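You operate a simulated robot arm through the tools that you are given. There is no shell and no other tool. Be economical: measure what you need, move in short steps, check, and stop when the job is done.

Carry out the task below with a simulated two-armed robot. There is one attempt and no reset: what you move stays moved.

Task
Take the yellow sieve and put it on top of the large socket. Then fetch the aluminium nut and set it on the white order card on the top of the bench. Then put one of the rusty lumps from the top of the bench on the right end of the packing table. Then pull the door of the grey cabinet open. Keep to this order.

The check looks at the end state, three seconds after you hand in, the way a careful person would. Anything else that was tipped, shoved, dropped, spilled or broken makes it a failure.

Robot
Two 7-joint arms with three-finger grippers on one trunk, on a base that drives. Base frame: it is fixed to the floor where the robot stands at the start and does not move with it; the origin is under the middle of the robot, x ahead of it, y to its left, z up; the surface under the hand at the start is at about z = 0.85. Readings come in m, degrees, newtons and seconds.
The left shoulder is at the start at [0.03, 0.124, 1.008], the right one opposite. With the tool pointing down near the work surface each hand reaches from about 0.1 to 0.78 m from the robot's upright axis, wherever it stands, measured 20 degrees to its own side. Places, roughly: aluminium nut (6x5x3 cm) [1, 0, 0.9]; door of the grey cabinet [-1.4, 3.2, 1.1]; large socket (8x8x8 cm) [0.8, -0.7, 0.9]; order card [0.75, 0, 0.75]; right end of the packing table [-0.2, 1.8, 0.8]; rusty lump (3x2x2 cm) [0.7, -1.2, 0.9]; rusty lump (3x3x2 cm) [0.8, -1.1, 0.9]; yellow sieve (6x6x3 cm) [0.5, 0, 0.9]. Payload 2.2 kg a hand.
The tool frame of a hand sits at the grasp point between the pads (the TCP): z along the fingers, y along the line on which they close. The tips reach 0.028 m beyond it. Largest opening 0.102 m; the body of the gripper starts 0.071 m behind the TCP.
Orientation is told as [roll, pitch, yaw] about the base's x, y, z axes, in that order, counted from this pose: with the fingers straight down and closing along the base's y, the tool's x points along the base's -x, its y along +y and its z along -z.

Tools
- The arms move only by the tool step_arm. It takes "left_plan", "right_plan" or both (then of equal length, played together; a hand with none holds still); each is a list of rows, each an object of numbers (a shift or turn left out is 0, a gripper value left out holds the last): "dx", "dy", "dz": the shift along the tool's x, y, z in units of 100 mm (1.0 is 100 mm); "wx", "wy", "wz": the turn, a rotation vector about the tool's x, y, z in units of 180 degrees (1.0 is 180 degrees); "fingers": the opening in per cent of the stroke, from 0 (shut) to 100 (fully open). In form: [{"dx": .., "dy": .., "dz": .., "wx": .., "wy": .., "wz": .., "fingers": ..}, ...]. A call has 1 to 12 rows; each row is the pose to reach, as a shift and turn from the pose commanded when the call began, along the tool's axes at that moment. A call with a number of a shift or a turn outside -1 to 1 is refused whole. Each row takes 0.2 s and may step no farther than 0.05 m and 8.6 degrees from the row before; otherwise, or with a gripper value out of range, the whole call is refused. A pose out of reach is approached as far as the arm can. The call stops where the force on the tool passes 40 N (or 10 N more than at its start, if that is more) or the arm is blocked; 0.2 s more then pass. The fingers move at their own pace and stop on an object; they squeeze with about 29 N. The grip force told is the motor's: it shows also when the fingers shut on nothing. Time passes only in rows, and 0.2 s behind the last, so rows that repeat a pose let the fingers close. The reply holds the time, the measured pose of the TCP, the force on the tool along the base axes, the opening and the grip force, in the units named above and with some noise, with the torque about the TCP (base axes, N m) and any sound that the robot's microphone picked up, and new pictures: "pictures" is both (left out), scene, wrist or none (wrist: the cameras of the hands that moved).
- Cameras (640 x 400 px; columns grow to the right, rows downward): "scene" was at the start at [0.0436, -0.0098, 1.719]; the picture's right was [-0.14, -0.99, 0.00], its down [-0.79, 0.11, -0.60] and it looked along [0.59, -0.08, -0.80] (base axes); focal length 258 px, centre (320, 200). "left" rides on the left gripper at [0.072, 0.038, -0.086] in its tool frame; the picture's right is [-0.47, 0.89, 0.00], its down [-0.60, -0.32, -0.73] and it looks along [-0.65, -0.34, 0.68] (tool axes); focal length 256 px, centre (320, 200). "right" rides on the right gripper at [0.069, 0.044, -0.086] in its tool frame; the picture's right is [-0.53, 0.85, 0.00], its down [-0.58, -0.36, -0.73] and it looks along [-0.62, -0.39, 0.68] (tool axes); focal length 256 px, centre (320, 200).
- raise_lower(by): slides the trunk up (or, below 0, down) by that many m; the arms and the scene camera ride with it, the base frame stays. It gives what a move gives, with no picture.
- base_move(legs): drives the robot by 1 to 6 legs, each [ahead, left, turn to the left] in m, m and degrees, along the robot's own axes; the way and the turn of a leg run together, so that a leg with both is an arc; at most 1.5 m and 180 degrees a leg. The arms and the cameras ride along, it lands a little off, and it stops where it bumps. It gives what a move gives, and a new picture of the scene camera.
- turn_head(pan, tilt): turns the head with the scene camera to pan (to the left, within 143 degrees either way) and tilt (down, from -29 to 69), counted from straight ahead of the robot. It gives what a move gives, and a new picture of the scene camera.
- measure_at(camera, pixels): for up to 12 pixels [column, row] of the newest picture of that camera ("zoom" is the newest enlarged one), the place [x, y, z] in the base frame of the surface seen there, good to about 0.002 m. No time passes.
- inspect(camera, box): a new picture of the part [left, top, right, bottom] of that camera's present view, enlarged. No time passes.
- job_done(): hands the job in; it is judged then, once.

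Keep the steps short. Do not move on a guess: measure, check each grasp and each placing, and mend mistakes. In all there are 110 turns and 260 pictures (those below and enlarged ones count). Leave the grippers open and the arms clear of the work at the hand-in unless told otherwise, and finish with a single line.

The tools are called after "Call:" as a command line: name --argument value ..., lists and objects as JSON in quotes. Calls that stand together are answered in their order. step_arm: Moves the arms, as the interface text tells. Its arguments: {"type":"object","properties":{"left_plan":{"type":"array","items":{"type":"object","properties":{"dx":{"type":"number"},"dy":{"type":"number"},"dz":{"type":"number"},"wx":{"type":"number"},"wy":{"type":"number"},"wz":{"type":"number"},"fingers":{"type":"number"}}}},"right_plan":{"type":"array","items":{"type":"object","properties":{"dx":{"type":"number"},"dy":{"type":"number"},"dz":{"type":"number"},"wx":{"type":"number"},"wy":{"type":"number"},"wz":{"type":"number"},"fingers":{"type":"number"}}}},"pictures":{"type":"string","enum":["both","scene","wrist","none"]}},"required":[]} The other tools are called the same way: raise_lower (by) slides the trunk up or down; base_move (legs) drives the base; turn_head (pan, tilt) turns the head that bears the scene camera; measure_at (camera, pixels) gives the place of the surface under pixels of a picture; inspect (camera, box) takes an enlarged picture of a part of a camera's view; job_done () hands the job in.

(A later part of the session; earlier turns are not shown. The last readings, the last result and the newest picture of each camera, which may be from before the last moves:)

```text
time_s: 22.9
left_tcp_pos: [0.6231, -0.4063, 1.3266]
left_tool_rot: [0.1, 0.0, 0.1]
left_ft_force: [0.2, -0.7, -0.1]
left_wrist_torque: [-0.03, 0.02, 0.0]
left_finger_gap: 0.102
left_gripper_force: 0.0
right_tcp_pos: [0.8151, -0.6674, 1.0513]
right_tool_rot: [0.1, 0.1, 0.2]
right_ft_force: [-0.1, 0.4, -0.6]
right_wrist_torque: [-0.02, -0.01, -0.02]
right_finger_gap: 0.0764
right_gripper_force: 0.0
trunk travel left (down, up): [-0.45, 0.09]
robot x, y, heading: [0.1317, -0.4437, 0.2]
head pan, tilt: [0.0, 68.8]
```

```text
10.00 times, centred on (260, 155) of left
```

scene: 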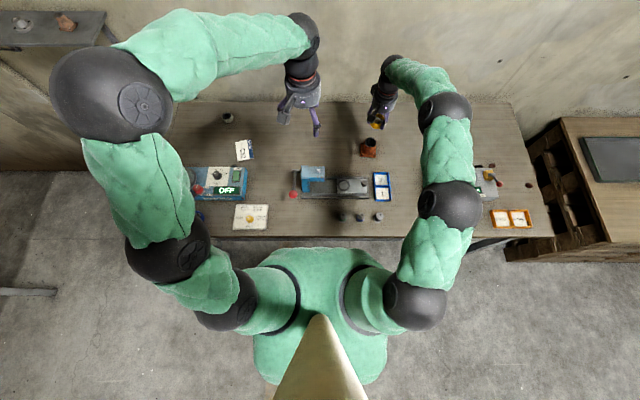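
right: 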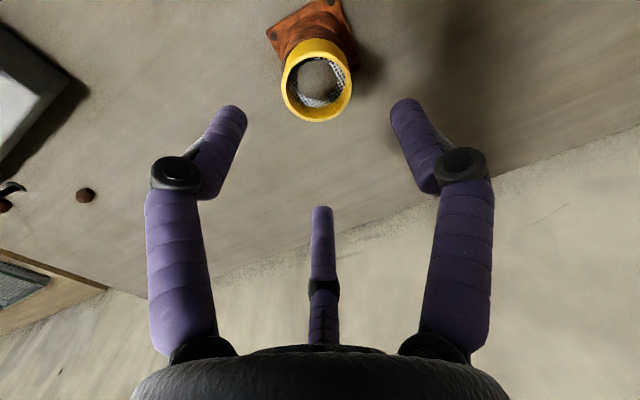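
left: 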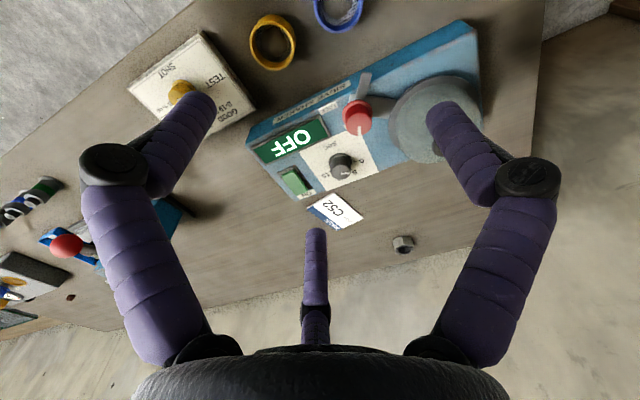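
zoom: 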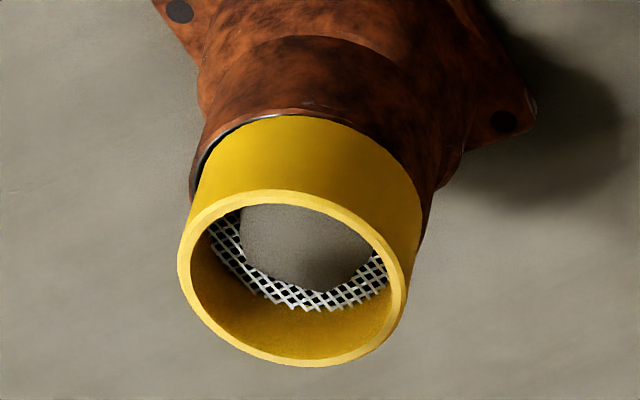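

The scene view shows the rim level at 0.950–0.9515 all round, sieve centre (0.814,-0.668), about 2.5 mm off the socket centre: stable. First part is done. Now raise and retract the right hand.

Call:
step_arm --right_plan '[{"dz": -0.4}, {"dz": -0.8, "dx": 0.1}, {"dz": -1.0, "dx": 0.5}, {"dz": -1.0, "dx": 1.0}]' --pictures "none"

Call:
step_arm --right_plan '[{"dx": 0.4}, {"dx": 0.8, "dy": -0.2}, {"dx": 1.0, "dy": -0.4}]' --pictures "none"

Call:
base_move --legs '[[0, 0.34, 0]]'

```text
time_s: 23.9
left_tcp_pos: [0.6214, -0.4063, 1.3279]
left_tool_rot: [0.0, -0.1, 0.2]
left_ft_force: [0.3, 0.7, 0.6]
left_wrist_torque: [-0.03, -0.01, 0.0]
left_finger_gap: 0.1023
left_gripper_force: 0.1
right_tcp_pos: [0.7129, -0.6697, 1.1535]
right_tool_rot: [0.1, -0.1, 0.3]
right_ft_force: [-0.1, -0.1, 0.2]
right_wrist_torque: [-0.02, -0.05, 0.02]
right_finger_gap: 0.0763
right_gripper_force: 0.2
trunk travel left (down, up): [-0.45, 0.09]
robot x, y, heading: [0.1317, -0.4442, 0.2]
head pan, tilt: [0.0, 68.8]
```

```text
time_s: 24.7
left_tcp_pos: [0.6252, -0.4073, 1.3269]
left_tool_rot: [0.0, 0.0, 0.2]
left_ft_force: [0.3, -0.5, 0.3]
left_wrist_torque: [0.0, -0.01, 0.02]
left_finger_gap: 0.102
left_gripper_force: 0.1
right_tcp_pos: [0.6186, -0.7117, 1.1528]
right_tool_rot: [0.0, 0.1, 0.3]
right_ft_force: [-0.4, -0.2, 0.1]
right_wrist_torque: [0.0, 0.04, 0.0]
right_finger_gap: 0.0763
right_gripper_force: 0.1
trunk travel left (down, up): [-0.45, 0.09]
robot x, y, heading: [0.1309, -0.4487, 0.0]
head pan, tilt: [0.0, 68.8]
```

```text
time_s: 26.9
left_tcp_pos: [0.6264, -0.0681, 1.3278]
left_tool_rot: [-0.1, 0.0, -0.5]
left_ft_force: [0.4, 0.4, 0.4]
left_wrist_torque: [0.01, 0.01, 0.02]
left_finger_gap: 0.1021
left_gripper_force: 0.1
right_tcp_pos: [0.6165, -0.3724, 1.1539]
right_tool_rot: [-0.1, 0.0, -0.5]
right_ft_force: [-0.8, 0.3, -0.3]
right_wrist_torque: [-0.02, -0.01, 0.02]
right_finger_gap: 0.0766
right_gripper_force: 0.1
trunk travel left (down, up): [-0.45, 0.09]
robot x, y, heading: [0.1334, -0.1042, -0.6]
head pan, tilt: [0.0, 68.8]
```

scene: 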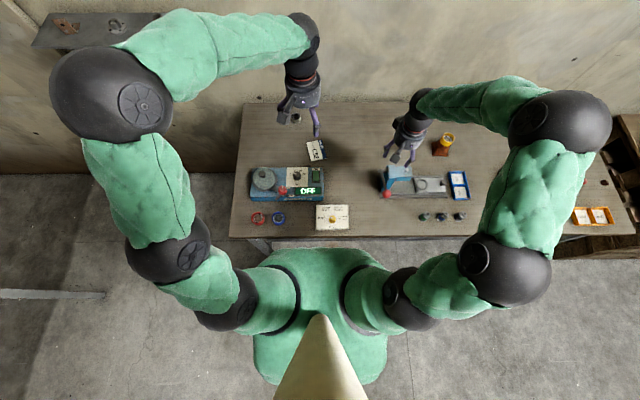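

Drive 0.07 m ahead, so the left hand can reach the nut at (0.97,0.005).

Call:
base_move --legs '[[0.07, 0, 0.5]]'

Call:
step_arm --left_plan '[{"dx": -0.2}, {"dx": -0.4, "dy": 0.1}, {"dx": -0.6, "dy": 0.2}, {"dx": -0.8, "dy": 0.3}, {"dx": -1.0, "dy": 0.4}]' --right_plan '[{"dz": -0.4}, {"dz": -0.8}, {"dz": -1.0, "dx": 0.3, "dy": -0.3}, {"dz": -1.0, "dx": 0.6, "dy": -0.6}, {"dz": -1.0, "dx": 0.9, "dy": -0.9}]' --pictures "both"

```text
time_s: 27.9
left_tcp_pos: [0.6947, -0.0638, 1.3259]
left_tool_rot: [0.0, 0.2, 0.0]
left_ft_force: [0.4, -1.1, 0.3]
left_wrist_torque: [0.01, 0.07, 0.0]
left_finger_gap: 0.1017
left_gripper_force: 0.0
right_tcp_pos: [0.6878, -0.37, 1.1532]
right_tool_rot: [0.0, 0.2, 0.0]
right_ft_force: [-0.1, -0.2, -0.1]
right_wrist_torque: [0.03, 0.02, -0.02]
right_finger_gap: 0.0765
right_gripper_force: 0.0
trunk travel left (down, up): [-0.45, 0.09]
robot x, y, heading: [0.2007, -0.1035, 0.1]
head pan, tilt: [0.0, 68.8]
```

scene: 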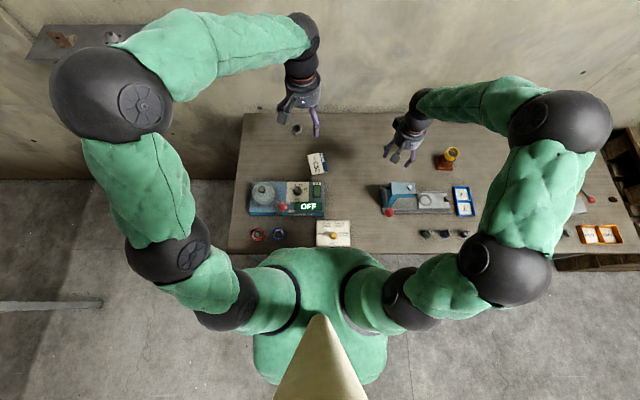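

```text
time_s: 29.1
left_tcp_pos: [0.7949, -0.0251, 1.3261]
left_tool_rot: [0.0, 0.0, 0.0]
left_ft_force: [0.1, 0.0, 0.1]
left_wrist_torque: [0.0, 0.01, 0.0]
left_finger_gap: 0.1022
left_gripper_force: 0.1
right_tcp_pos: [0.5978, -0.4623, 1.2535]
right_tool_rot: [0.2, 0.0, 0.1]
right_ft_force: [0.4, -0.5, -0.2]
right_wrist_torque: [0.01, 0.0, -0.02]
right_finger_gap: 0.0762
right_gripper_force: 0.3
trunk travel left (down, up): [-0.45, 0.09]
robot x, y, heading: [0.2011, -0.1011, 0.0]
head pan, tilt: [0.0, 68.8]
```

scene: 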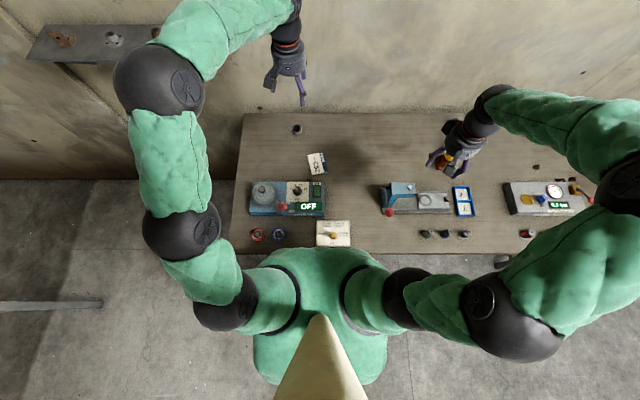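
right: 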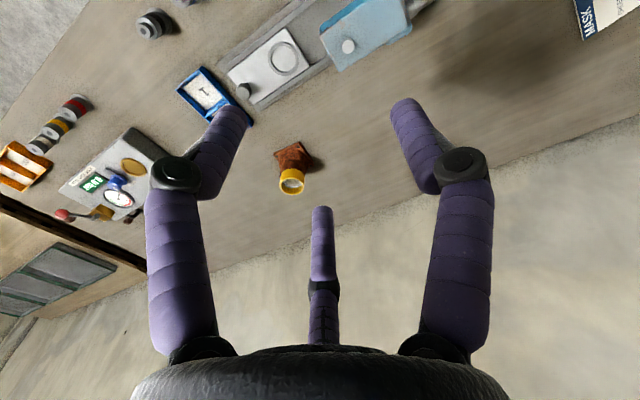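
left: 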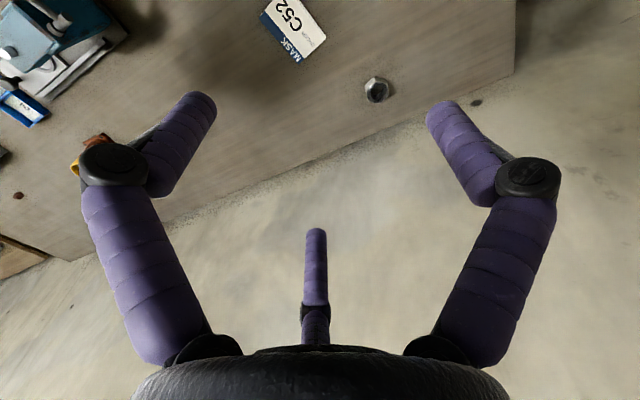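

Call:
inspect --camera "left" --box '[240, 0, 460, 140]'

Call:
measure_at --camera "left" --pixels '[[376, 80], [376, 101], [362, 90], [390, 88], [376, 91], [262, 12], [298, 0], [327, 40], [300, 63], [295, 30], [420, 115], [478, 100]]'

```text
2.86 times, centred on (350, 70) of left
```

zoom: 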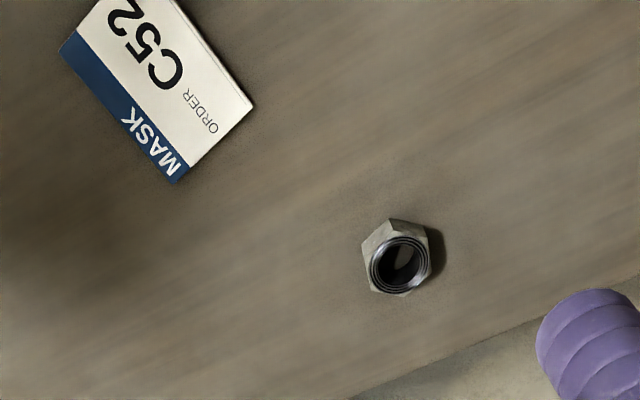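

```text
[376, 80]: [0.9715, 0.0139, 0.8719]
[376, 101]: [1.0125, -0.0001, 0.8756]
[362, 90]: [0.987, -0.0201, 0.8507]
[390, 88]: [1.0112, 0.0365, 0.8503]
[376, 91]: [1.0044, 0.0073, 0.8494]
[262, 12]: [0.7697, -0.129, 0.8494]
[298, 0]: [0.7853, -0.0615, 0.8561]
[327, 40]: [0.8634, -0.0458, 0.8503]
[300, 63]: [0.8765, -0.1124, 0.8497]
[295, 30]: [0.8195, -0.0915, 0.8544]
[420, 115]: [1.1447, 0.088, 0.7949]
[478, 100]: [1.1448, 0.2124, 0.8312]
```

Nut centre ≈ (0.988,0.006), top 0.876; the card centre ≈ (0.82,-0.09). Lower the trunk 0.17 m for better reach (right hand stays at ≈1.08, above the press).

Call:
raise_lower --by -0.17

Call:
step_arm --left_plan '[{"dx": -0.3, "dy": 0.1}, {"dx": -0.6, "dy": 0.2}, {"dx": -1.0, "dy": 0.2}]' --pictures "none"

Call:
step_arm --left_plan '[{"dx": -0.3, "dy": 0.05}, {"dx": -0.6, "dy": 0.1}, {"dx": -0.93, "dy": 0.11}, {"dx": -0.93, "dy": 0.11, "dz": 0.3}, {"dx": -0.93, "dy": 0.11, "dz": 0.6}]' --pictures "both"

```text
time_s: 31.1
left_tcp_pos: [0.7942, -0.0251, 1.1579]
left_tool_rot: [0.0, 0.0, -0.1]
left_ft_force: [0.2, 0.2, 0.5]
left_wrist_torque: [0.03, -0.01, -0.02]
left_finger_gap: 0.1021
left_gripper_force: 0.1
right_tcp_pos: [0.5981, -0.4626, 1.0848]
right_tool_rot: [0.1, 0.0, -0.1]
right_ft_force: [-0.8, -0.2, 0.6]
right_wrist_torque: [-0.02, 0.02, -0.02]
right_finger_gap: 0.0764
right_gripper_force: 0.1
trunk travel left (down, up): [-0.28, 0.26]
robot x, y, heading: [0.2013, -0.1042, 0.2]
head pan, tilt: [0.0, 68.8]
```

```text
time_s: 31.9
left_tcp_pos: [0.8967, -0.0056, 1.1542]
left_tool_rot: [0.0, 0.1, 0.0]
left_ft_force: [1.0, -0.2, -0.4]
left_wrist_torque: [0.03, 0.05, 0.0]
left_finger_gap: 0.102
left_gripper_force: 0.1
right_tcp_pos: [0.5997, -0.4627, 1.0818]
right_tool_rot: [0.1, 0.3, 0.0]
right_ft_force: [0.1, 0.2, -0.9]
right_wrist_torque: [-0.01, 0.03, 0.02]
right_finger_gap: 0.0767
right_gripper_force: 0.0
trunk travel left (down, up): [-0.28, 0.26]
robot x, y, heading: [0.204, -0.0997, 0.2]
head pan, tilt: [0.0, 68.8]
```

```text
time_s: 33.1
left_tcp_pos: [0.9395, 0.0126, 1.1086]
left_tool_rot: [0.0, -0.1, 0.0]
left_ft_force: [-0.7, 0.0, -0.1]
left_wrist_torque: [0.0, -0.02, 0.0]
left_finger_gap: 0.1021
left_gripper_force: 0.0
left hand out of reach, approached as far as the arm can: row 2, 3, 4, 5
right_tcp_pos: [0.5981, -0.4608, 1.0832]
right_tool_rot: [0.0, 0.0, 0.1]
right_ft_force: [-0.2, 0.5, -0.7]
right_wrist_torque: [-0.01, -0.03, 0.0]
right_finger_gap: 0.0765
right_gripper_force: 0.1
trunk travel left (down, up): [-0.28, 0.26]
robot x, y, heading: [0.2015, -0.0998, -0.1]
head pan, tilt: [0.0, 68.8]
```

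scene: 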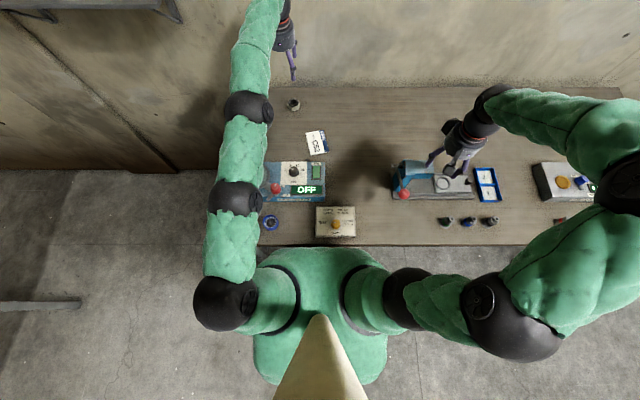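
left: 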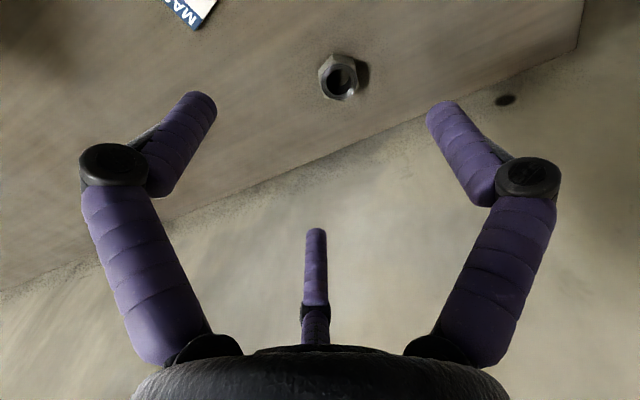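

The arm is fully stretched at x=0.94. Turning the robot 30° right brings the left shoulder ~6 cm closer; the sweep is clear (hands at z≥1.05).

Call:
base_move --legs '[[0, 0, -30]]'

```text
time_s: 35.0
left_tcp_pos: [0.8799, -0.3462, 1.1099]
left_tool_rot: [0.0, 0.0, -28.3]
left_ft_force: [0.1, 0.2, 1.0]
left_wrist_torque: [-0.09, -0.08, 0.01]
left_finger_gap: 0.1019
left_gripper_force: 0.1
right_tcp_pos: [0.3554, -0.5998, 1.082]
right_tool_rot: [0.1, -0.1, -28.4]
right_ft_force: [0.7, 0.3, -0.7]
right_wrist_torque: [0.0, 0.04, 0.01]
right_finger_gap: 0.0763
right_gripper_force: 0.1
trunk travel left (down, up): [-0.28, 0.26]
robot x, y, heading: [0.1796, -0.0961, -28.3]
head pan, tilt: [0.0, 68.8]
```

scene: 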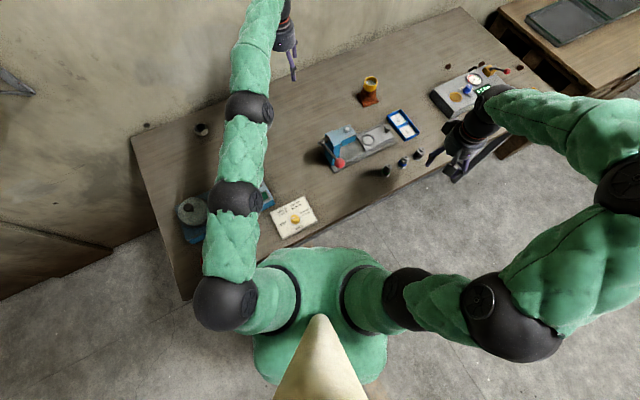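

Hand is now at (0.88,-0.346). Move it left along the tool y toward the nut at height.

Call:
step_arm --left_plan '[{"dy": 0.3, "dx": 0.1}, {"dy": 0.65, "dx": 0.2}, {"dy": 1.0, "dx": 0.3}]' --pictures "none"

Call:
step_arm --left_plan '[{"dy": 0.3, "dx": 0.1}, {"dy": 0.65, "dx": 0.2}, {"dy": 1.0, "dx": 0.3}]' --pictures "none"

Call:
step_arm --left_plan '[{"dy": 0.3, "dx": 0.05}, {"dy": 0.65, "dx": 0.1}, {"dy": 1.0, "dx": 0.12, "dz": 0.3}]' --pictures "both"

```text
time_s: 35.8
left_tcp_pos: [0.8992, -0.2404, 1.1076]
left_tool_rot: [-0.2, 0.0, -28.4]
left_ft_force: [0.2, 0.1, 0.5]
left_wrist_torque: [0.01, -0.05, 0.02]
left_finger_gap: 0.1021
left_gripper_force: 0.1
right_tcp_pos: [0.3563, -0.5988, 1.0844]
right_tool_rot: [0.0, 0.0, -28.3]
right_ft_force: [1.4, 0.1, -0.1]
right_wrist_torque: [-0.03, -0.03, 0.02]
right_finger_gap: 0.0763
right_gripper_force: 0.1
trunk travel left (down, up): [-0.28, 0.26]
robot x, y, heading: [0.1797, -0.0956, -28.4]
head pan, tilt: [0.0, 68.8]
```

```text
time_s: 36.5
left_tcp_pos: [0.9242, -0.1405, 1.1087]
left_tool_rot: [-0.1, 0.0, -28.5]
left_ft_force: [0.2, 0.9, -0.5]
left_wrist_torque: [-0.03, 0.03, 0.03]
left_finger_gap: 0.1019
left_gripper_force: 0.1
right_tcp_pos: [0.3562, -0.5985, 1.0848]
right_tool_rot: [-0.1, -0.1, -28.4]
right_ft_force: [0.6, -0.3, 0.4]
right_wrist_torque: [-0.05, -0.01, -0.01]
right_finger_gap: 0.0765
right_gripper_force: 0.0
trunk travel left (down, up): [-0.28, 0.26]
robot x, y, heading: [0.1771, -0.0971, -28.4]
head pan, tilt: [0.0, 68.8]
```

```text
time_s: 37.4
left_tcp_pos: [0.9594, -0.0478, 1.0748]
left_tool_rot: [-0.1, 0.0, -28.4]
left_ft_force: [1.0, -0.4, 0.6]
left_wrist_torque: [-0.03, 0.04, -0.02]
left_finger_gap: 0.102
left_gripper_force: 0.2
right_tcp_pos: [0.3571, -0.5992, 1.0844]
right_tool_rot: [-0.1, 0.2, -28.3]
right_ft_force: [0.5, -0.3, 0.8]
right_wrist_torque: [-0.06, -0.02, -0.01]
right_finger_gap: 0.0766
right_gripper_force: 0.1
trunk travel left (down, up): [-0.28, 0.26]
robot x, y, heading: [0.1791, -0.0977, -28.5]
head pan, tilt: [0.0, 68.8]
```

scene: 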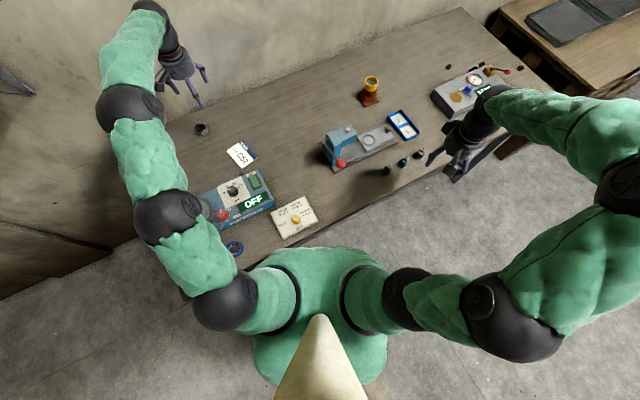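
left: 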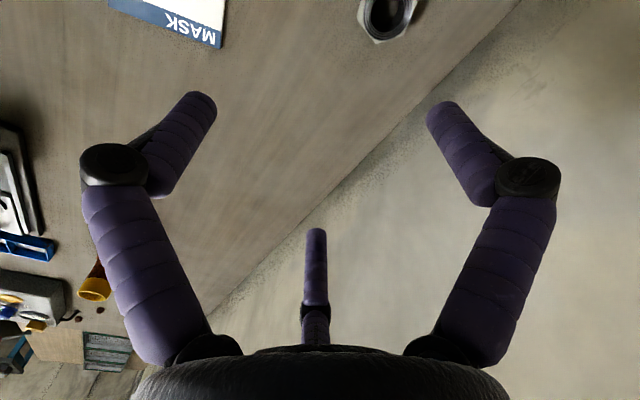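

Call:
step_arm --left_plan '[{"dy": 0.3}, {"dy": 0.61, "dz": 0.2}, {"dy": 0.61, "dz": 0.5}, {"dy": 0.61, "dz": 0.8}]' --pictures "wrist"

```text
time_s: 38.4
left_tcp_pos: [0.9895, 0.0045, 1.0013]
left_tool_rot: [0.0, 0.1, -28.3]
left_ft_force: [-0.5, -0.5, -0.1]
left_wrist_torque: [0.0, 0.03, -0.01]
left_finger_gap: 0.1021
left_gripper_force: 0.1
right_tcp_pos: [0.3564, -0.5999, 1.0841]
right_tool_rot: [0.0, 0.1, -28.3]
right_ft_force: [0.2, -0.4, 0.7]
right_wrist_torque: [-0.03, 0.03, 0.01]
right_finger_gap: 0.0767
right_gripper_force: 0.1
trunk travel left (down, up): [-0.28, 0.26]
robot x, y, heading: [0.1771, -0.0958, -28.4]
head pan, tilt: [0.0, 68.8]
```

left: 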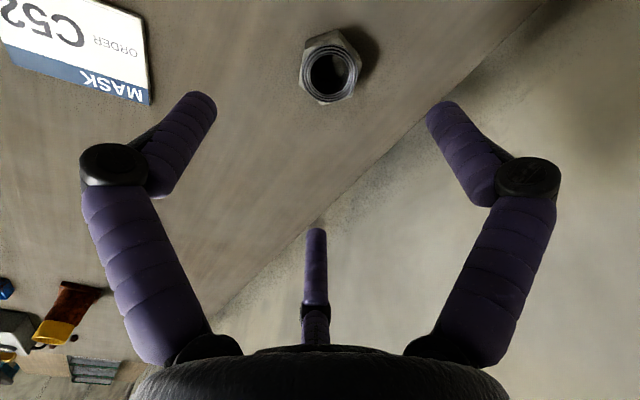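

It reaches. Measure the nut's top face and hexagon.

Call:
inspect --camera "left" --box '[280, 10, 400, 120]'

Call:
measure_at --camera "left" --pixels '[[330, 48], [330, 102], [304, 75], [357, 76], [312, 55], [352, 95], [310, 94], [100, 80]]'

```text
3.64 times, centred on (340, 65) of left
```

zoom: 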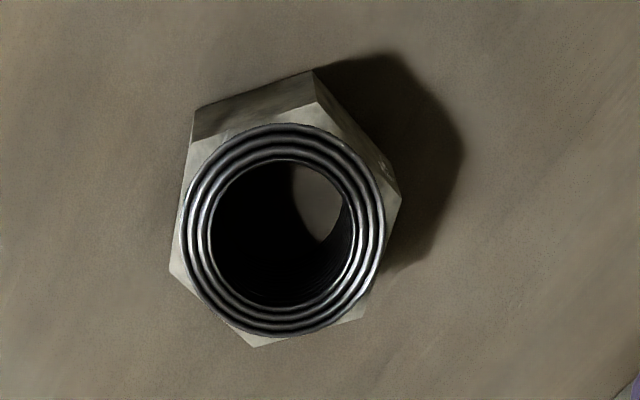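

```text
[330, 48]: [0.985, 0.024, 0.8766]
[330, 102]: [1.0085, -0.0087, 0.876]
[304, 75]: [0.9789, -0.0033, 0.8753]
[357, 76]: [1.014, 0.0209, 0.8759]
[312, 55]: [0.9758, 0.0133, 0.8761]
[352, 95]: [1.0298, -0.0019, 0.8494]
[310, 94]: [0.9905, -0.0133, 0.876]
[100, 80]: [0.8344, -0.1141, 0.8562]
```

Nut centre ≈ (0.9965,0.008). Measure the hex corners in the zoom for orientation.

Call:
measure_at --camera "zoom" --pixels '[[252, 341], [360, 312], [396, 194], [174, 268], [199, 140], [312, 105], [196, 110], [314, 76]]'

```text
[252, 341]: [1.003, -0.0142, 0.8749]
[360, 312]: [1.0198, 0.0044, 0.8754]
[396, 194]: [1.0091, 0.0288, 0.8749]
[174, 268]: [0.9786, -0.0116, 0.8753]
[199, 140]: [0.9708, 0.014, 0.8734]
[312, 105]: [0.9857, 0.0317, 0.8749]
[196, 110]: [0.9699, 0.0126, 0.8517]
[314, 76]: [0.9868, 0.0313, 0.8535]
```

Flat normals lie at 21°/81°/141°; tool y points at 62°. Turn the hand +19° about vertical, centre on (0.995,0.0085), go down 0.09.

Call:
step_arm --left_plan '[{"dx": -0.03, "dy": 0.06, "wz": -0.035}, {"dx": -0.03, "dy": 0.06, "wz": -0.07}, {"dx": -0.03, "dy": 0.06, "wz": -0.106, "dz": 0.2}, {"dx": -0.03, "dy": 0.06, "wz": -0.106, "dz": 0.55}, {"dx": -0.03, "dy": 0.06, "wz": -0.106, "dz": 0.8}]' --pictures "wrist"

```text
time_s: 39.5
left_tcp_pos: [0.9964, 0.0088, 0.9181]
left_tool_rot: [0.1, -0.1, -9.1]
left_ft_force: [0.5, 0.2, 0.0]
left_wrist_torque: [-0.03, 0.03, 0.02]
left_finger_gap: 0.1019
left_gripper_force: 0.1
right_tcp_pos: [0.357, -0.5992, 1.0831]
right_tool_rot: [0.0, 0.1, -28.3]
right_ft_force: [0.0, 0.1, 0.2]
right_wrist_torque: [0.02, -0.01, 0.02]
right_finger_gap: 0.0766
right_gripper_force: 0.1
trunk travel left (down, up): [-0.28, 0.26]
robot x, y, heading: [0.1796, -0.095, -28.2]
head pan, tilt: [0.0, 68.8]
```

left: 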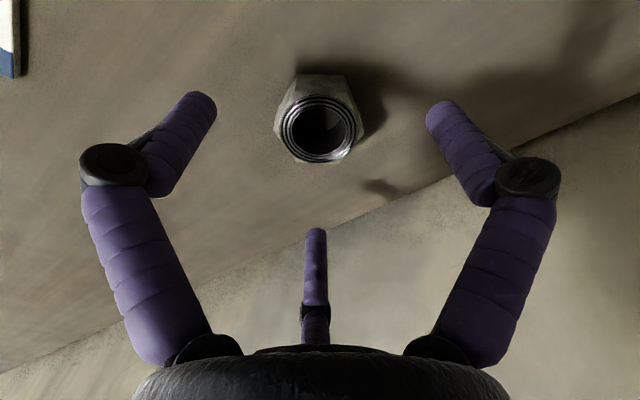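

Centred. Descend 34 mm and close.

Call:
step_arm --left_plan '[{"dz": 0.2, "fingers": 80}, {"dz": 0.34, "fingers": 80}, {"dz": 0.34, "fingers": 20}, {"dz": 0.34, "fingers": 20}, {"dz": 0.34, "fingers": 20}, {"dz": 0.34, "fingers": 20}]' --pictures "wrist"

```text
time_s: 41.0
left_tcp_pos: [0.9956, 0.0098, 0.8844]
left_tool_rot: [0.0, 0.0, -9.3]
left_ft_force: [0.9, 0.9, 2.0]
left_wrist_torque: [0.02, -0.11, 0.01]
left_finger_gap: 0.0448
left_gripper_force: 28.5
right_tcp_pos: [0.3556, -0.6006, 1.0838]
right_tool_rot: [0.0, 0.0, -28.3]
right_ft_force: [-0.6, -0.3, 0.6]
right_wrist_torque: [-0.02, -0.01, 0.0]
right_finger_gap: 0.0764
right_gripper_force: 0.2
trunk travel left (down, up): [-0.28, 0.26]
robot x, y, heading: [0.1764, -0.096, -28.5]
head pan, tilt: [0.0, 68.8]
```

left: 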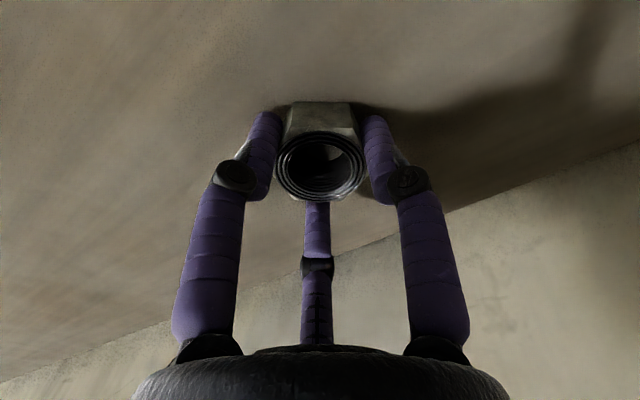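

Gripped on the flats (44.8 mm). Lift 8 cm, then move toward the card centre (≈0.826,-0.088) in two calls.

Call:
step_arm --left_plan '[{"dz": -0.3}, {"dz": -0.7}, {"dz": -0.8, "dx": 0.35, "dy": -0.3}, {"dz": -0.8, "dx": 0.75, "dy": -0.62}]' --pictures "wrist"

Call:
step_arm --left_plan '[{"dx": 0.35, "dy": -0.3}, {"dx": 0.75, "dy": -0.62}, {"dx": 0.75, "dy": -0.62}]' --pictures "wrist"

```text
refused: row 4 steps farther than a row can; nothing moved
```

```text
refused: row 2 steps farther than a row can; nothing moved
```

Call:
step_arm --left_plan '[{"dz": -0.3}, {"dz": -0.7}, {"dz": -0.8, "dx": 0.25, "dy": -0.2}, {"dz": -0.8, "dx": 0.5, "dy": -0.4}, {"dz": -0.8, "dx": 0.75, "dy": -0.62}]' --pictures "none"

Call:
step_arm --left_plan '[{"dx": 0.25, "dy": -0.2}, {"dx": 0.5, "dy": -0.4}, {"dx": 0.75, "dy": -0.62}, {"dx": 0.75, "dy": -0.62}]' --pictures "wrist"

```text
time_s: 42.1
left_tcp_pos: [0.9099, -0.0416, 0.9661]
left_tool_rot: [0.0, 0.0, -9.2]
left_ft_force: [-0.3, -0.7, -1.0]
left_wrist_torque: [0.01, -0.03, 0.02]
left_finger_gap: 0.0447
left_gripper_force: 29.6
right_tcp_pos: [0.3552, -0.5996, 1.0837]
right_tool_rot: [0.0, 0.0, -28.2]
right_ft_force: [-0.1, -0.5, -0.8]
right_wrist_torque: [0.0, -0.07, 0.01]
right_finger_gap: 0.0764
right_gripper_force: 0.1
trunk travel left (down, up): [-0.28, 0.26]
robot x, y, heading: [0.1765, -0.0941, -28.4]
head pan, tilt: [0.0, 68.8]
```

```text
time_s: 43.1
left_tcp_pos: [0.8268, -0.0886, 0.9644]
left_tool_rot: [-0.1, 0.2, -9.3]
left_ft_force: [0.4, 0.6, -0.2]
left_wrist_torque: [0.01, 0.0, 0.0]
left_finger_gap: 0.0446
left_gripper_force: 28.9
right_tcp_pos: [0.3567, -0.5996, 1.0834]
right_tool_rot: [0.0, 0.1, -28.3]
right_ft_force: [0.4, 1.4, -0.1]
right_wrist_torque: [-0.01, 0.02, 0.0]
right_finger_gap: 0.0764
right_gripper_force: 0.1
trunk travel left (down, up): [-0.28, 0.26]
robot x, y, heading: [0.1752, -0.0986, -28.3]
head pan, tilt: [0.0, 68.8]
```

left: 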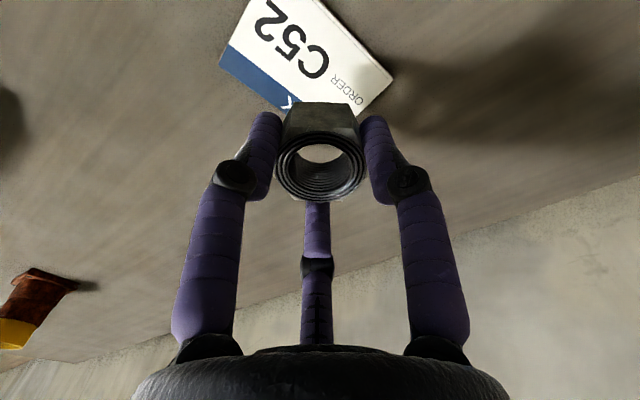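

Call:
measure_at --camera "left" --pixels '[[222, 63], [390, 80], [320, 2], [245, 5], [280, 100], [300, 60], [270, 50], [370, 103], [232, 75], [385, 95]]'

```text
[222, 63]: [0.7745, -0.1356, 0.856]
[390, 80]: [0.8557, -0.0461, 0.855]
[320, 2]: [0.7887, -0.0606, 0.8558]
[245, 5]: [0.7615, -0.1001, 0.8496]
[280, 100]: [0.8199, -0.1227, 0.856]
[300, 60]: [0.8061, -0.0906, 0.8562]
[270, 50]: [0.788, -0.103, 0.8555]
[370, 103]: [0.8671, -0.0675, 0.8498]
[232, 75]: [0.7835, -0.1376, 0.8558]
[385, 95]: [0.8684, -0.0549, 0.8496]
```

The card spans x 0.76–0.87, centre ≈ (0.816,-0.09), top 0.856. Shift 9 mm back and lower to just above (contact expected at TCP z 0.890).

Call:
step_arm --left_plan '[{"dx": 0.09, "dy": 0.02}, {"dx": 0.09, "dy": 0.02, "dz": 0.35}, {"dx": 0.09, "dy": 0.02, "dz": 0.65}, {"dx": 0.09, "dy": 0.02, "dz": 0.7}, {"dx": 0.09, "dy": 0.02, "dz": 0.72}]' --pictures "wrist"

```text
time_s: 44.4
left_tcp_pos: [0.8179, -0.0852, 0.8927]
left_tool_rot: [0.0, 0.0, -9.3]
left_ft_force: [-0.3, 1.1, -2.1]
left_wrist_torque: [0.01, 0.01, -0.03]
left_finger_gap: 0.0446
left_gripper_force: 28.9
right_tcp_pos: [0.3562, -0.5982, 1.0833]
right_tool_rot: [-0.1, 0.1, -28.4]
right_ft_force: [-0.8, -0.5, -0.3]
right_wrist_torque: [-0.01, 0.0, 0.02]
right_finger_gap: 0.0763
right_gripper_force: 0.1
trunk travel left (down, up): [-0.28, 0.26]
robot x, y, heading: [0.1795, -0.0983, -28.3]
head pan, tilt: [0.0, 68.8]
```

left: 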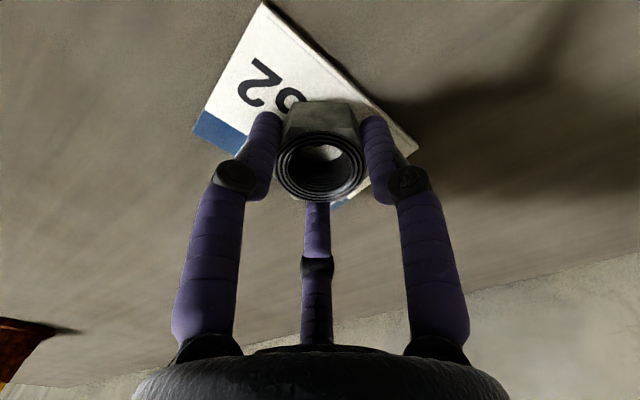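

Call:
step_arm --left_plan '[{"dz": 0.01}, {"dz": 0.02}, {"dz": 0.03}, {"dz": 0.03}]' --pictures "none"

```text
time_s: 45.4
left_tcp_pos: [0.8178, -0.0847, 0.8911]
left_tool_rot: [0.0, -0.1, -9.3]
left_ft_force: [-1.9, 1.9, 8.6]
left_wrist_torque: [0.04, 0.09, 0.02]
left_finger_gap: 0.045
left_gripper_force: 28.9
right_tcp_pos: [0.3552, -0.6005, 1.0836]
right_tool_rot: [-0.1, 0.0, -28.3]
right_ft_force: [0.2, -0.7, 0.6]
right_wrist_torque: [0.01, -0.01, 0.0]
right_finger_gap: 0.0763
right_gripper_force: 0.0
trunk travel left (down, up): [-0.28, 0.26]
robot x, y, heading: [0.1799, -0.0975, -28.3]
head pan, tilt: [0.0, 68.8]
```

Contact (8.6 N). Open and rise.

Call:
step_arm --left_plan '[{"fingers": 55}, {"fingers": 68}, {"fingers": 68}, {"fingers": 68, "dz": -0.2}, {"fingers": 68, "dz": -0.6}, {"fingers": 68, "dz": -1.0}]' --pictures "both"

Call:
inspect --camera "left" --box '[180, 0, 460, 170]'

```text
time_s: 46.8
left_tcp_pos: [0.8152, -0.083, 0.9904]
left_tool_rot: [0.0, 0.1, -9.3]
left_ft_force: [-0.4, -0.9, 1.0]
left_wrist_torque: [-0.02, -0.02, 0.01]
left_finger_gap: 0.0694
left_gripper_force: 0.0
right_tcp_pos: [0.3566, -0.5998, 1.0844]
right_tool_rot: [0.0, 0.0, -28.3]
right_ft_force: [0.0, -1.0, -0.4]
right_wrist_torque: [-0.02, 0.0, -0.03]
right_finger_gap: 0.0767
right_gripper_force: 0.1
trunk travel left (down, up): [-0.28, 0.26]
robot x, y, heading: [0.1788, -0.0942, -28.3]
head pan, tilt: [0.0, 68.8]
```

scene: 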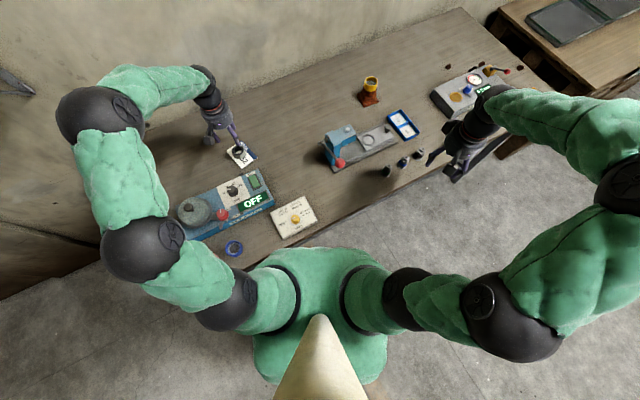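
left: 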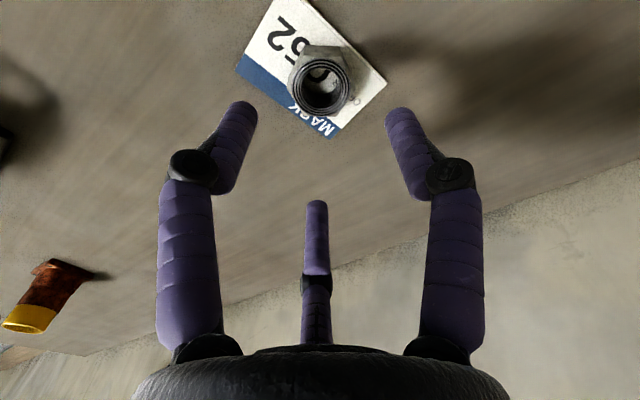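

```text
2.29 times, centred on (320, 85) of left
```

zoom: 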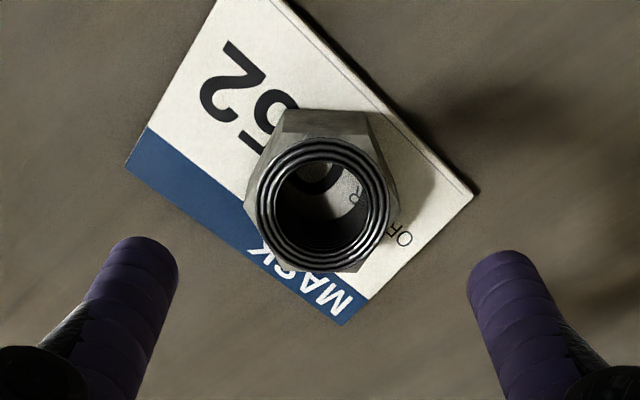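

Nut stands flat on the white card. Now raise and retract the left hand, raise the trunk, and drive back and along toward the lumps.

Call:
step_arm --left_plan '[{"dz": -0.4}, {"dz": -0.8}, {"dz": -1.0, "dx": 0.3}, {"dz": -1.0, "dx": 0.65}, {"dz": -1.0, "dx": 1.0}]' --pictures "none"

Call:
step_arm --left_plan '[{"dz": -0.2, "dx": 0.3}, {"dz": -0.3, "dx": 0.65}, {"dz": -0.5, "dx": 1.0}]' --pictures "none"

Call:
raise_lower --by 0.15

Call:
base_move --legs '[[-0.06, 0, 28.3], [0, -0.75, 0]]'

```text
time_s: 48.0
left_tcp_pos: [0.7168, -0.0695, 1.0918]
left_tool_rot: [0.0, -0.2, -9.3]
left_ft_force: [0.1, -0.2, 0.9]
left_wrist_torque: [-0.02, -0.08, -0.03]
left_finger_gap: 0.0694
left_gripper_force: 0.1
right_tcp_pos: [0.3558, -0.5987, 1.085]
right_tool_rot: [0.1, 0.0, -28.3]
right_ft_force: [-0.9, 0.5, 0.7]
right_wrist_torque: [0.0, -0.03, -0.01]
right_finger_gap: 0.077
right_gripper_force: 0.1
trunk travel left (down, up): [-0.28, 0.26]
robot x, y, heading: [0.1767, -0.0969, -28.2]
head pan, tilt: [0.0, 68.8]
```

```text
time_s: 48.8
left_tcp_pos: [0.6189, -0.0532, 1.1418]
left_tool_rot: [0.0, -0.2, -9.3]
left_ft_force: [-0.3, -0.3, 0.0]
left_wrist_torque: [-0.01, -0.08, 0.02]
left_finger_gap: 0.0694
left_gripper_force: 0.0
right_tcp_pos: [0.3549, -0.5986, 1.084]
right_tool_rot: [0.1, -0.1, -28.2]
right_ft_force: [-0.3, -0.9, 0.1]
right_wrist_torque: [-0.01, -0.03, -0.01]
right_finger_gap: 0.0766
right_gripper_force: 0.1
trunk travel left (down, up): [-0.28, 0.26]
robot x, y, heading: [0.1808, -0.096, -28.1]
head pan, tilt: [0.0, 68.8]
```

```text
time_s: 50.5
left_tcp_pos: [0.6213, -0.0546, 1.2897]
left_tool_rot: [0.0, 0.0, -9.3]
left_ft_force: [0.1, 0.5, 0.0]
left_wrist_torque: [-0.03, 0.0, -0.03]
left_finger_gap: 0.0696
left_gripper_force: 0.1
right_tcp_pos: [0.3567, -0.5998, 1.2339]
right_tool_rot: [0.0, 0.0, -28.2]
right_ft_force: [-0.2, -0.5, -0.5]
right_wrist_torque: [0.02, -0.02, -0.03]
right_finger_gap: 0.0769
right_gripper_force: 0.2
trunk travel left (down, up): [-0.43, 0.11]
robot x, y, heading: [0.1749, -0.0938, -28.3]
head pan, tilt: [0.0, 68.8]
```

```text
time_s: 55.9
left_tcp_pos: [0.4847, -0.5839, 1.2911]
left_tool_rot: [-0.1, 0.0, 19.2]
left_ft_force: [0.2, 0.2, -0.3]
left_wrist_torque: [0.0, 0.03, 0.01]
left_finger_gap: 0.0695
left_gripper_force: 0.0
right_tcp_pos: [0.5113, -1.1874, 1.2341]
right_tool_rot: [-0.1, 0.0, 0.1]
right_ft_force: [0.4, -0.4, -0.2]
right_wrist_torque: [0.04, 0.04, 0.01]
right_finger_gap: 0.0765
right_gripper_force: 0.0
trunk travel left (down, up): [-0.43, 0.11]
robot x, y, heading: [0.1158, -0.8283, 0.1]
head pan, tilt: [0.0, 68.8]
```

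scene: 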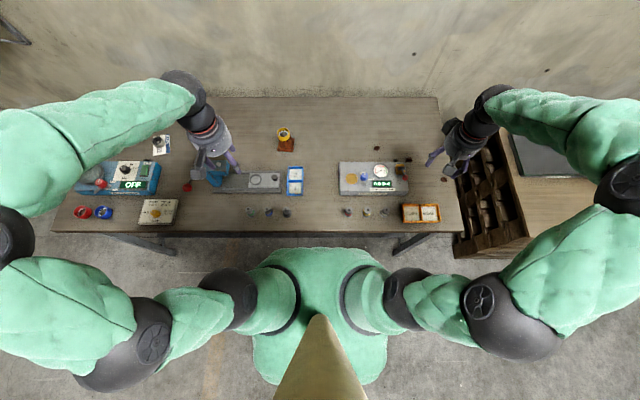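

Zoom on the lumps near the gauge box.

Call:
inspect --camera "scene" --box '[330, 130, 470, 225]'

Call:
measure_at --camera "scene" --pixels '[[377, 147], [446, 180], [401, 160], [409, 159], [403, 168], [285, 135]]'

Call:
inspect --camera "right" --box '[0, 0, 640, 400]'

```text
4.21 times, centred on (400, 178) of scene
```

zoom: 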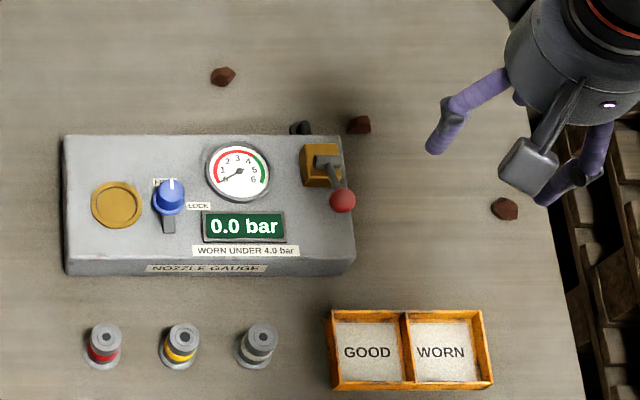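

```text
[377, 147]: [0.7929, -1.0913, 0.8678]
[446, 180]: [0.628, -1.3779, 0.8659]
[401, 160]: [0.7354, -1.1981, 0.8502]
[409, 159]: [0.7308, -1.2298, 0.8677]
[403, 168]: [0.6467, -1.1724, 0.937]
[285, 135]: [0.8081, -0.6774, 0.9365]
```

```text
1.00 times, centred on (320, 200) of right (not enlarged: the box is as wide or as high as the picture)
```

zoom: 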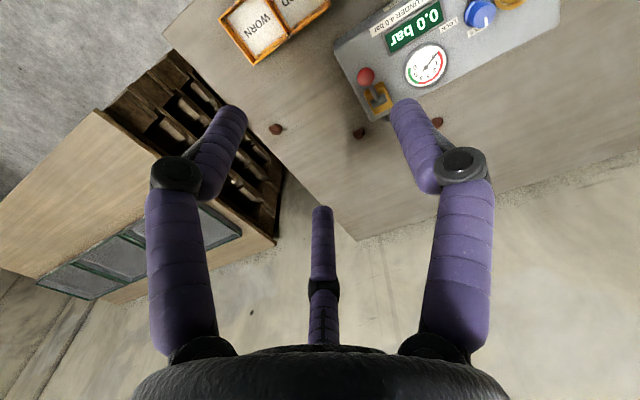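

The isolated lump at (0.628,-1.378) is easy. Drive 0.19 m right so the right hand comes above it.

Call:
base_move --legs '[[0, -0.19, 0]]'

Call:
step_arm --right_plan '[{"dx": -0.3, "dz": 0.3}, {"dx": -0.6, "dz": 0.6}, {"dx": -0.9, "dz": 0.9}, {"dx": -1.0, "dz": 1.0}]' --pictures "wrist"

```text
time_s: 57.5
left_tcp_pos: [0.4866, -0.7708, 1.2906]
left_tool_rot: [-0.1, 0.0, 18.9]
left_ft_force: [0.8, 0.3, 0.0]
left_wrist_torque: [0.01, 0.02, -0.03]
left_finger_gap: 0.0697
left_gripper_force: 0.1
right_tcp_pos: [0.5117, -1.376, 1.2323]
right_tool_rot: [0.1, 0.0, 0.1]
right_ft_force: [0.4, -1.2, -1.1]
right_wrist_torque: [0.0, -0.02, 0.01]
right_finger_gap: 0.0762
right_gripper_force: 0.1
trunk travel left (down, up): [-0.43, 0.11]
robot x, y, heading: [0.1149, -1.0158, 0.1]
head pan, tilt: [0.0, 68.8]
```

scene: 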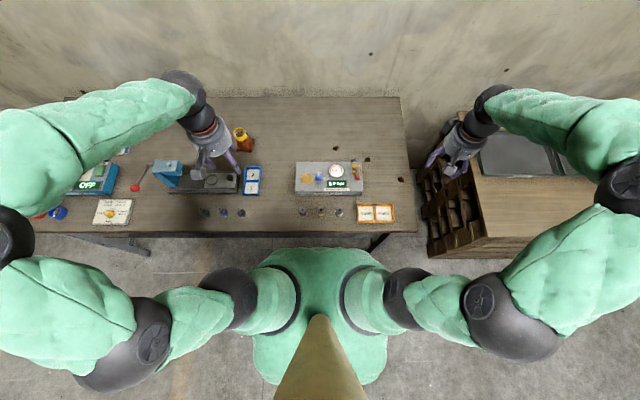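

```text
time_s: 58.5
left_tcp_pos: [0.4858, -0.7707, 1.2902]
left_tool_rot: [0.0, 0.0, 19.0]
left_ft_force: [0.1, -0.1, 0.6]
left_wrist_torque: [0.0, 0.04, -0.02]
left_finger_gap: 0.0695
left_gripper_force: 0.1
right_tcp_pos: [0.6085, -1.3764, 1.1338]
right_tool_rot: [0.0, -0.1, 0.0]
right_ft_force: [-0.5, 0.4, -1.1]
right_wrist_torque: [-0.02, -0.01, 0.0]
right_finger_gap: 0.0768
right_gripper_force: 0.0
trunk travel left (down, up): [-0.43, 0.11]
robot x, y, heading: [0.1161, -1.0193, -0.0]
head pan, tilt: [0.0, 68.8]
```

right: 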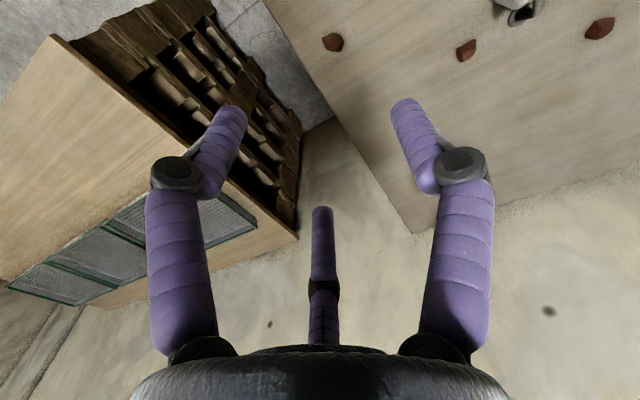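

Call:
inspect --camera "right" --box '[300, 15, 370, 65]'

Call:
measure_at --camera "right" --pixels '[[333, 34], [333, 50], [324, 42], [343, 42], [333, 42], [300, 80], [250, 55], [335, 120], [205, 5]]'

```text
8.00 times, centred on (335, 40) of right
```

zoom: 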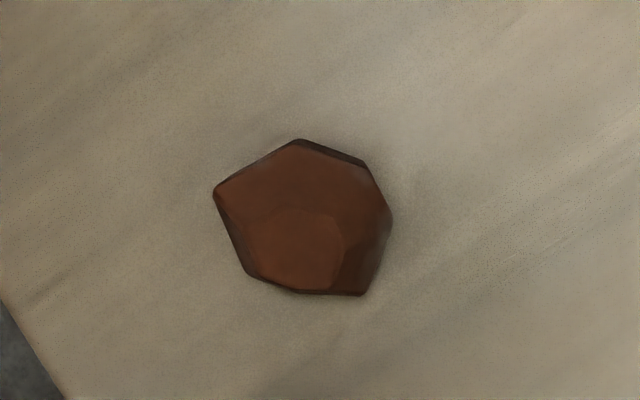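

```text
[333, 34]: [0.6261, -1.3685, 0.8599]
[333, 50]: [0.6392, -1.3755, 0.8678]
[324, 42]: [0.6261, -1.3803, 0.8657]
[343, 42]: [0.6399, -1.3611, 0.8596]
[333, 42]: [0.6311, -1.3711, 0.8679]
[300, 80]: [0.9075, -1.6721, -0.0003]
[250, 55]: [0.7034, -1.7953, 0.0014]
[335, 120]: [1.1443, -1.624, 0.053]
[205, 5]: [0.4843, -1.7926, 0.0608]
```

Lump centre ≈ (0.633,-1.372), top 0.868. Go above it, descending 0.2 m.

Call:
step_arm --right_plan '[{"dx": -0.245, "dy": 0.04}, {"dx": -0.245, "dy": 0.04, "dz": 0.5}, {"dx": -0.245, "dy": 0.04, "dz": 1.0}]' --pictures "none"

Call:
step_arm --right_plan '[{"dz": 0.4}, {"dz": 0.8}, {"dz": 0.95}]' --pictures "wrist"

```text
time_s: 59.3
left_tcp_pos: [0.4868, -0.7721, 1.2896]
left_tool_rot: [0.0, 0.1, 19.0]
left_ft_force: [-0.4, 0.4, 0.1]
left_wrist_torque: [0.0, 0.0, 0.01]
left_finger_gap: 0.0692
left_gripper_force: 0.2
right_tcp_pos: [0.6361, -1.3702, 1.0321]
right_tool_rot: [0.0, -0.1, 0.0]
right_ft_force: [-0.1, -0.7, 0.2]
right_wrist_torque: [0.04, 0.05, 0.02]
right_finger_gap: 0.0767
right_gripper_force: 0.0
trunk travel left (down, up): [-0.43, 0.11]
robot x, y, heading: [0.1168, -1.0157, 0.0]
head pan, tilt: [0.0, 68.8]
```

```text
time_s: 60.1
left_tcp_pos: [0.4867, -0.7713, 1.2919]
left_tool_rot: [0.0, -0.1, 19.1]
left_ft_force: [0.0, -0.2, 0.6]
left_wrist_torque: [-0.03, -0.02, 0.0]
left_finger_gap: 0.0692
left_gripper_force: 0.0
right_tcp_pos: [0.6356, -1.3708, 0.9368]
right_tool_rot: [0.0, -0.1, 0.0]
right_ft_force: [-0.1, -0.1, 0.4]
right_wrist_torque: [0.03, 0.04, 0.0]
right_finger_gap: 0.0764
right_gripper_force: 0.1
trunk travel left (down, up): [-0.43, 0.11]
robot x, y, heading: [0.1146, -1.0171, 0.1]
head pan, tilt: [0.0, 68.8]
```

right: 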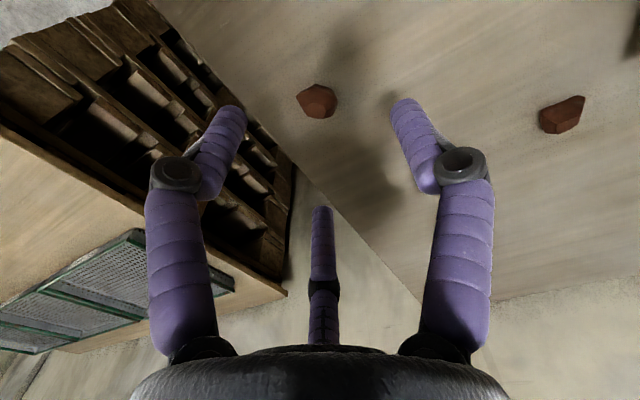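

Call:
inspect --camera "right" --box '[280, 70, 360, 130]'

Call:
measure_at --camera "right" --pixels '[[298, 98], [316, 85], [336, 98], [332, 115], [315, 118], [318, 105], [305, 113]]'

```text
6.67 times, centred on (320, 100) of right
```

zoom: 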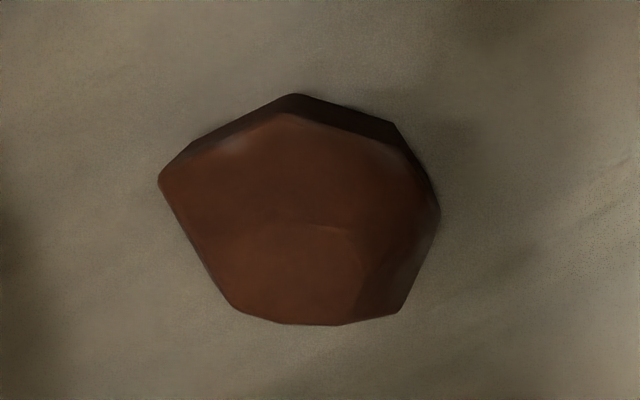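

```text
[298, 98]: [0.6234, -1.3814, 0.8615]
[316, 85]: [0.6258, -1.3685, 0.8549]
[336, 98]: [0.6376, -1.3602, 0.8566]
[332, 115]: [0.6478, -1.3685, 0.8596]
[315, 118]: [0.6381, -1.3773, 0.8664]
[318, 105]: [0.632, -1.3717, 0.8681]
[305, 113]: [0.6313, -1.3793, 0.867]
```

Centred at (0.635,-1.371). Descend 55 mm and close.

Call:
step_arm --right_plan '[{"dz": 0.25, "fingers": 60}, {"dz": 0.45, "fingers": 60}, {"dz": 0.55, "fingers": 60}, {"dz": 0.55, "fingers": 60}, {"dz": 0.55, "fingers": 5}, {"dz": 0.55, "fingers": 5}, {"dz": 0.55, "fingers": 5}, {"dz": 0.55, "fingers": 5}]' --pictures "wrist"

```text
time_s: 61.9
left_tcp_pos: [0.4858, -0.7702, 1.2907]
left_tool_rot: [-0.1, 0.0, 19.1]
left_ft_force: [-0.5, 0.2, -0.2]
left_wrist_torque: [-0.01, 0.0, 0.0]
left_finger_gap: 0.0694
left_gripper_force: 0.1
right_tcp_pos: [0.6368, -1.3718, 0.8834]
right_tool_rot: [0.0, 0.0, 0.0]
right_ft_force: [0.3, 0.8, -0.3]
right_wrist_torque: [0.03, -0.01, 0.02]
right_finger_gap: 0.0214
right_gripper_force: 29.4
trunk travel left (down, up): [-0.43, 0.11]
robot x, y, heading: [0.1187, -1.0126, -0.1]
head pan, tilt: [0.0, 68.8]
```

right: 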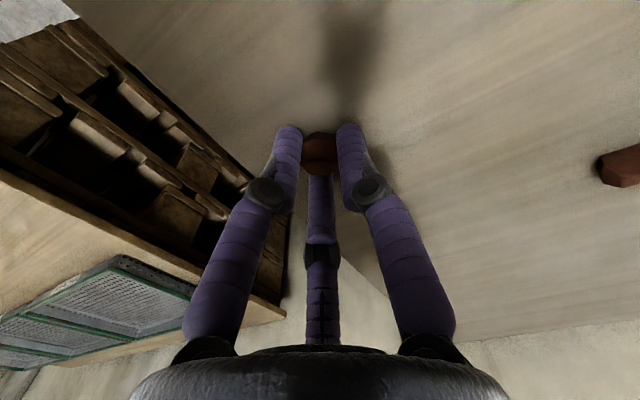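

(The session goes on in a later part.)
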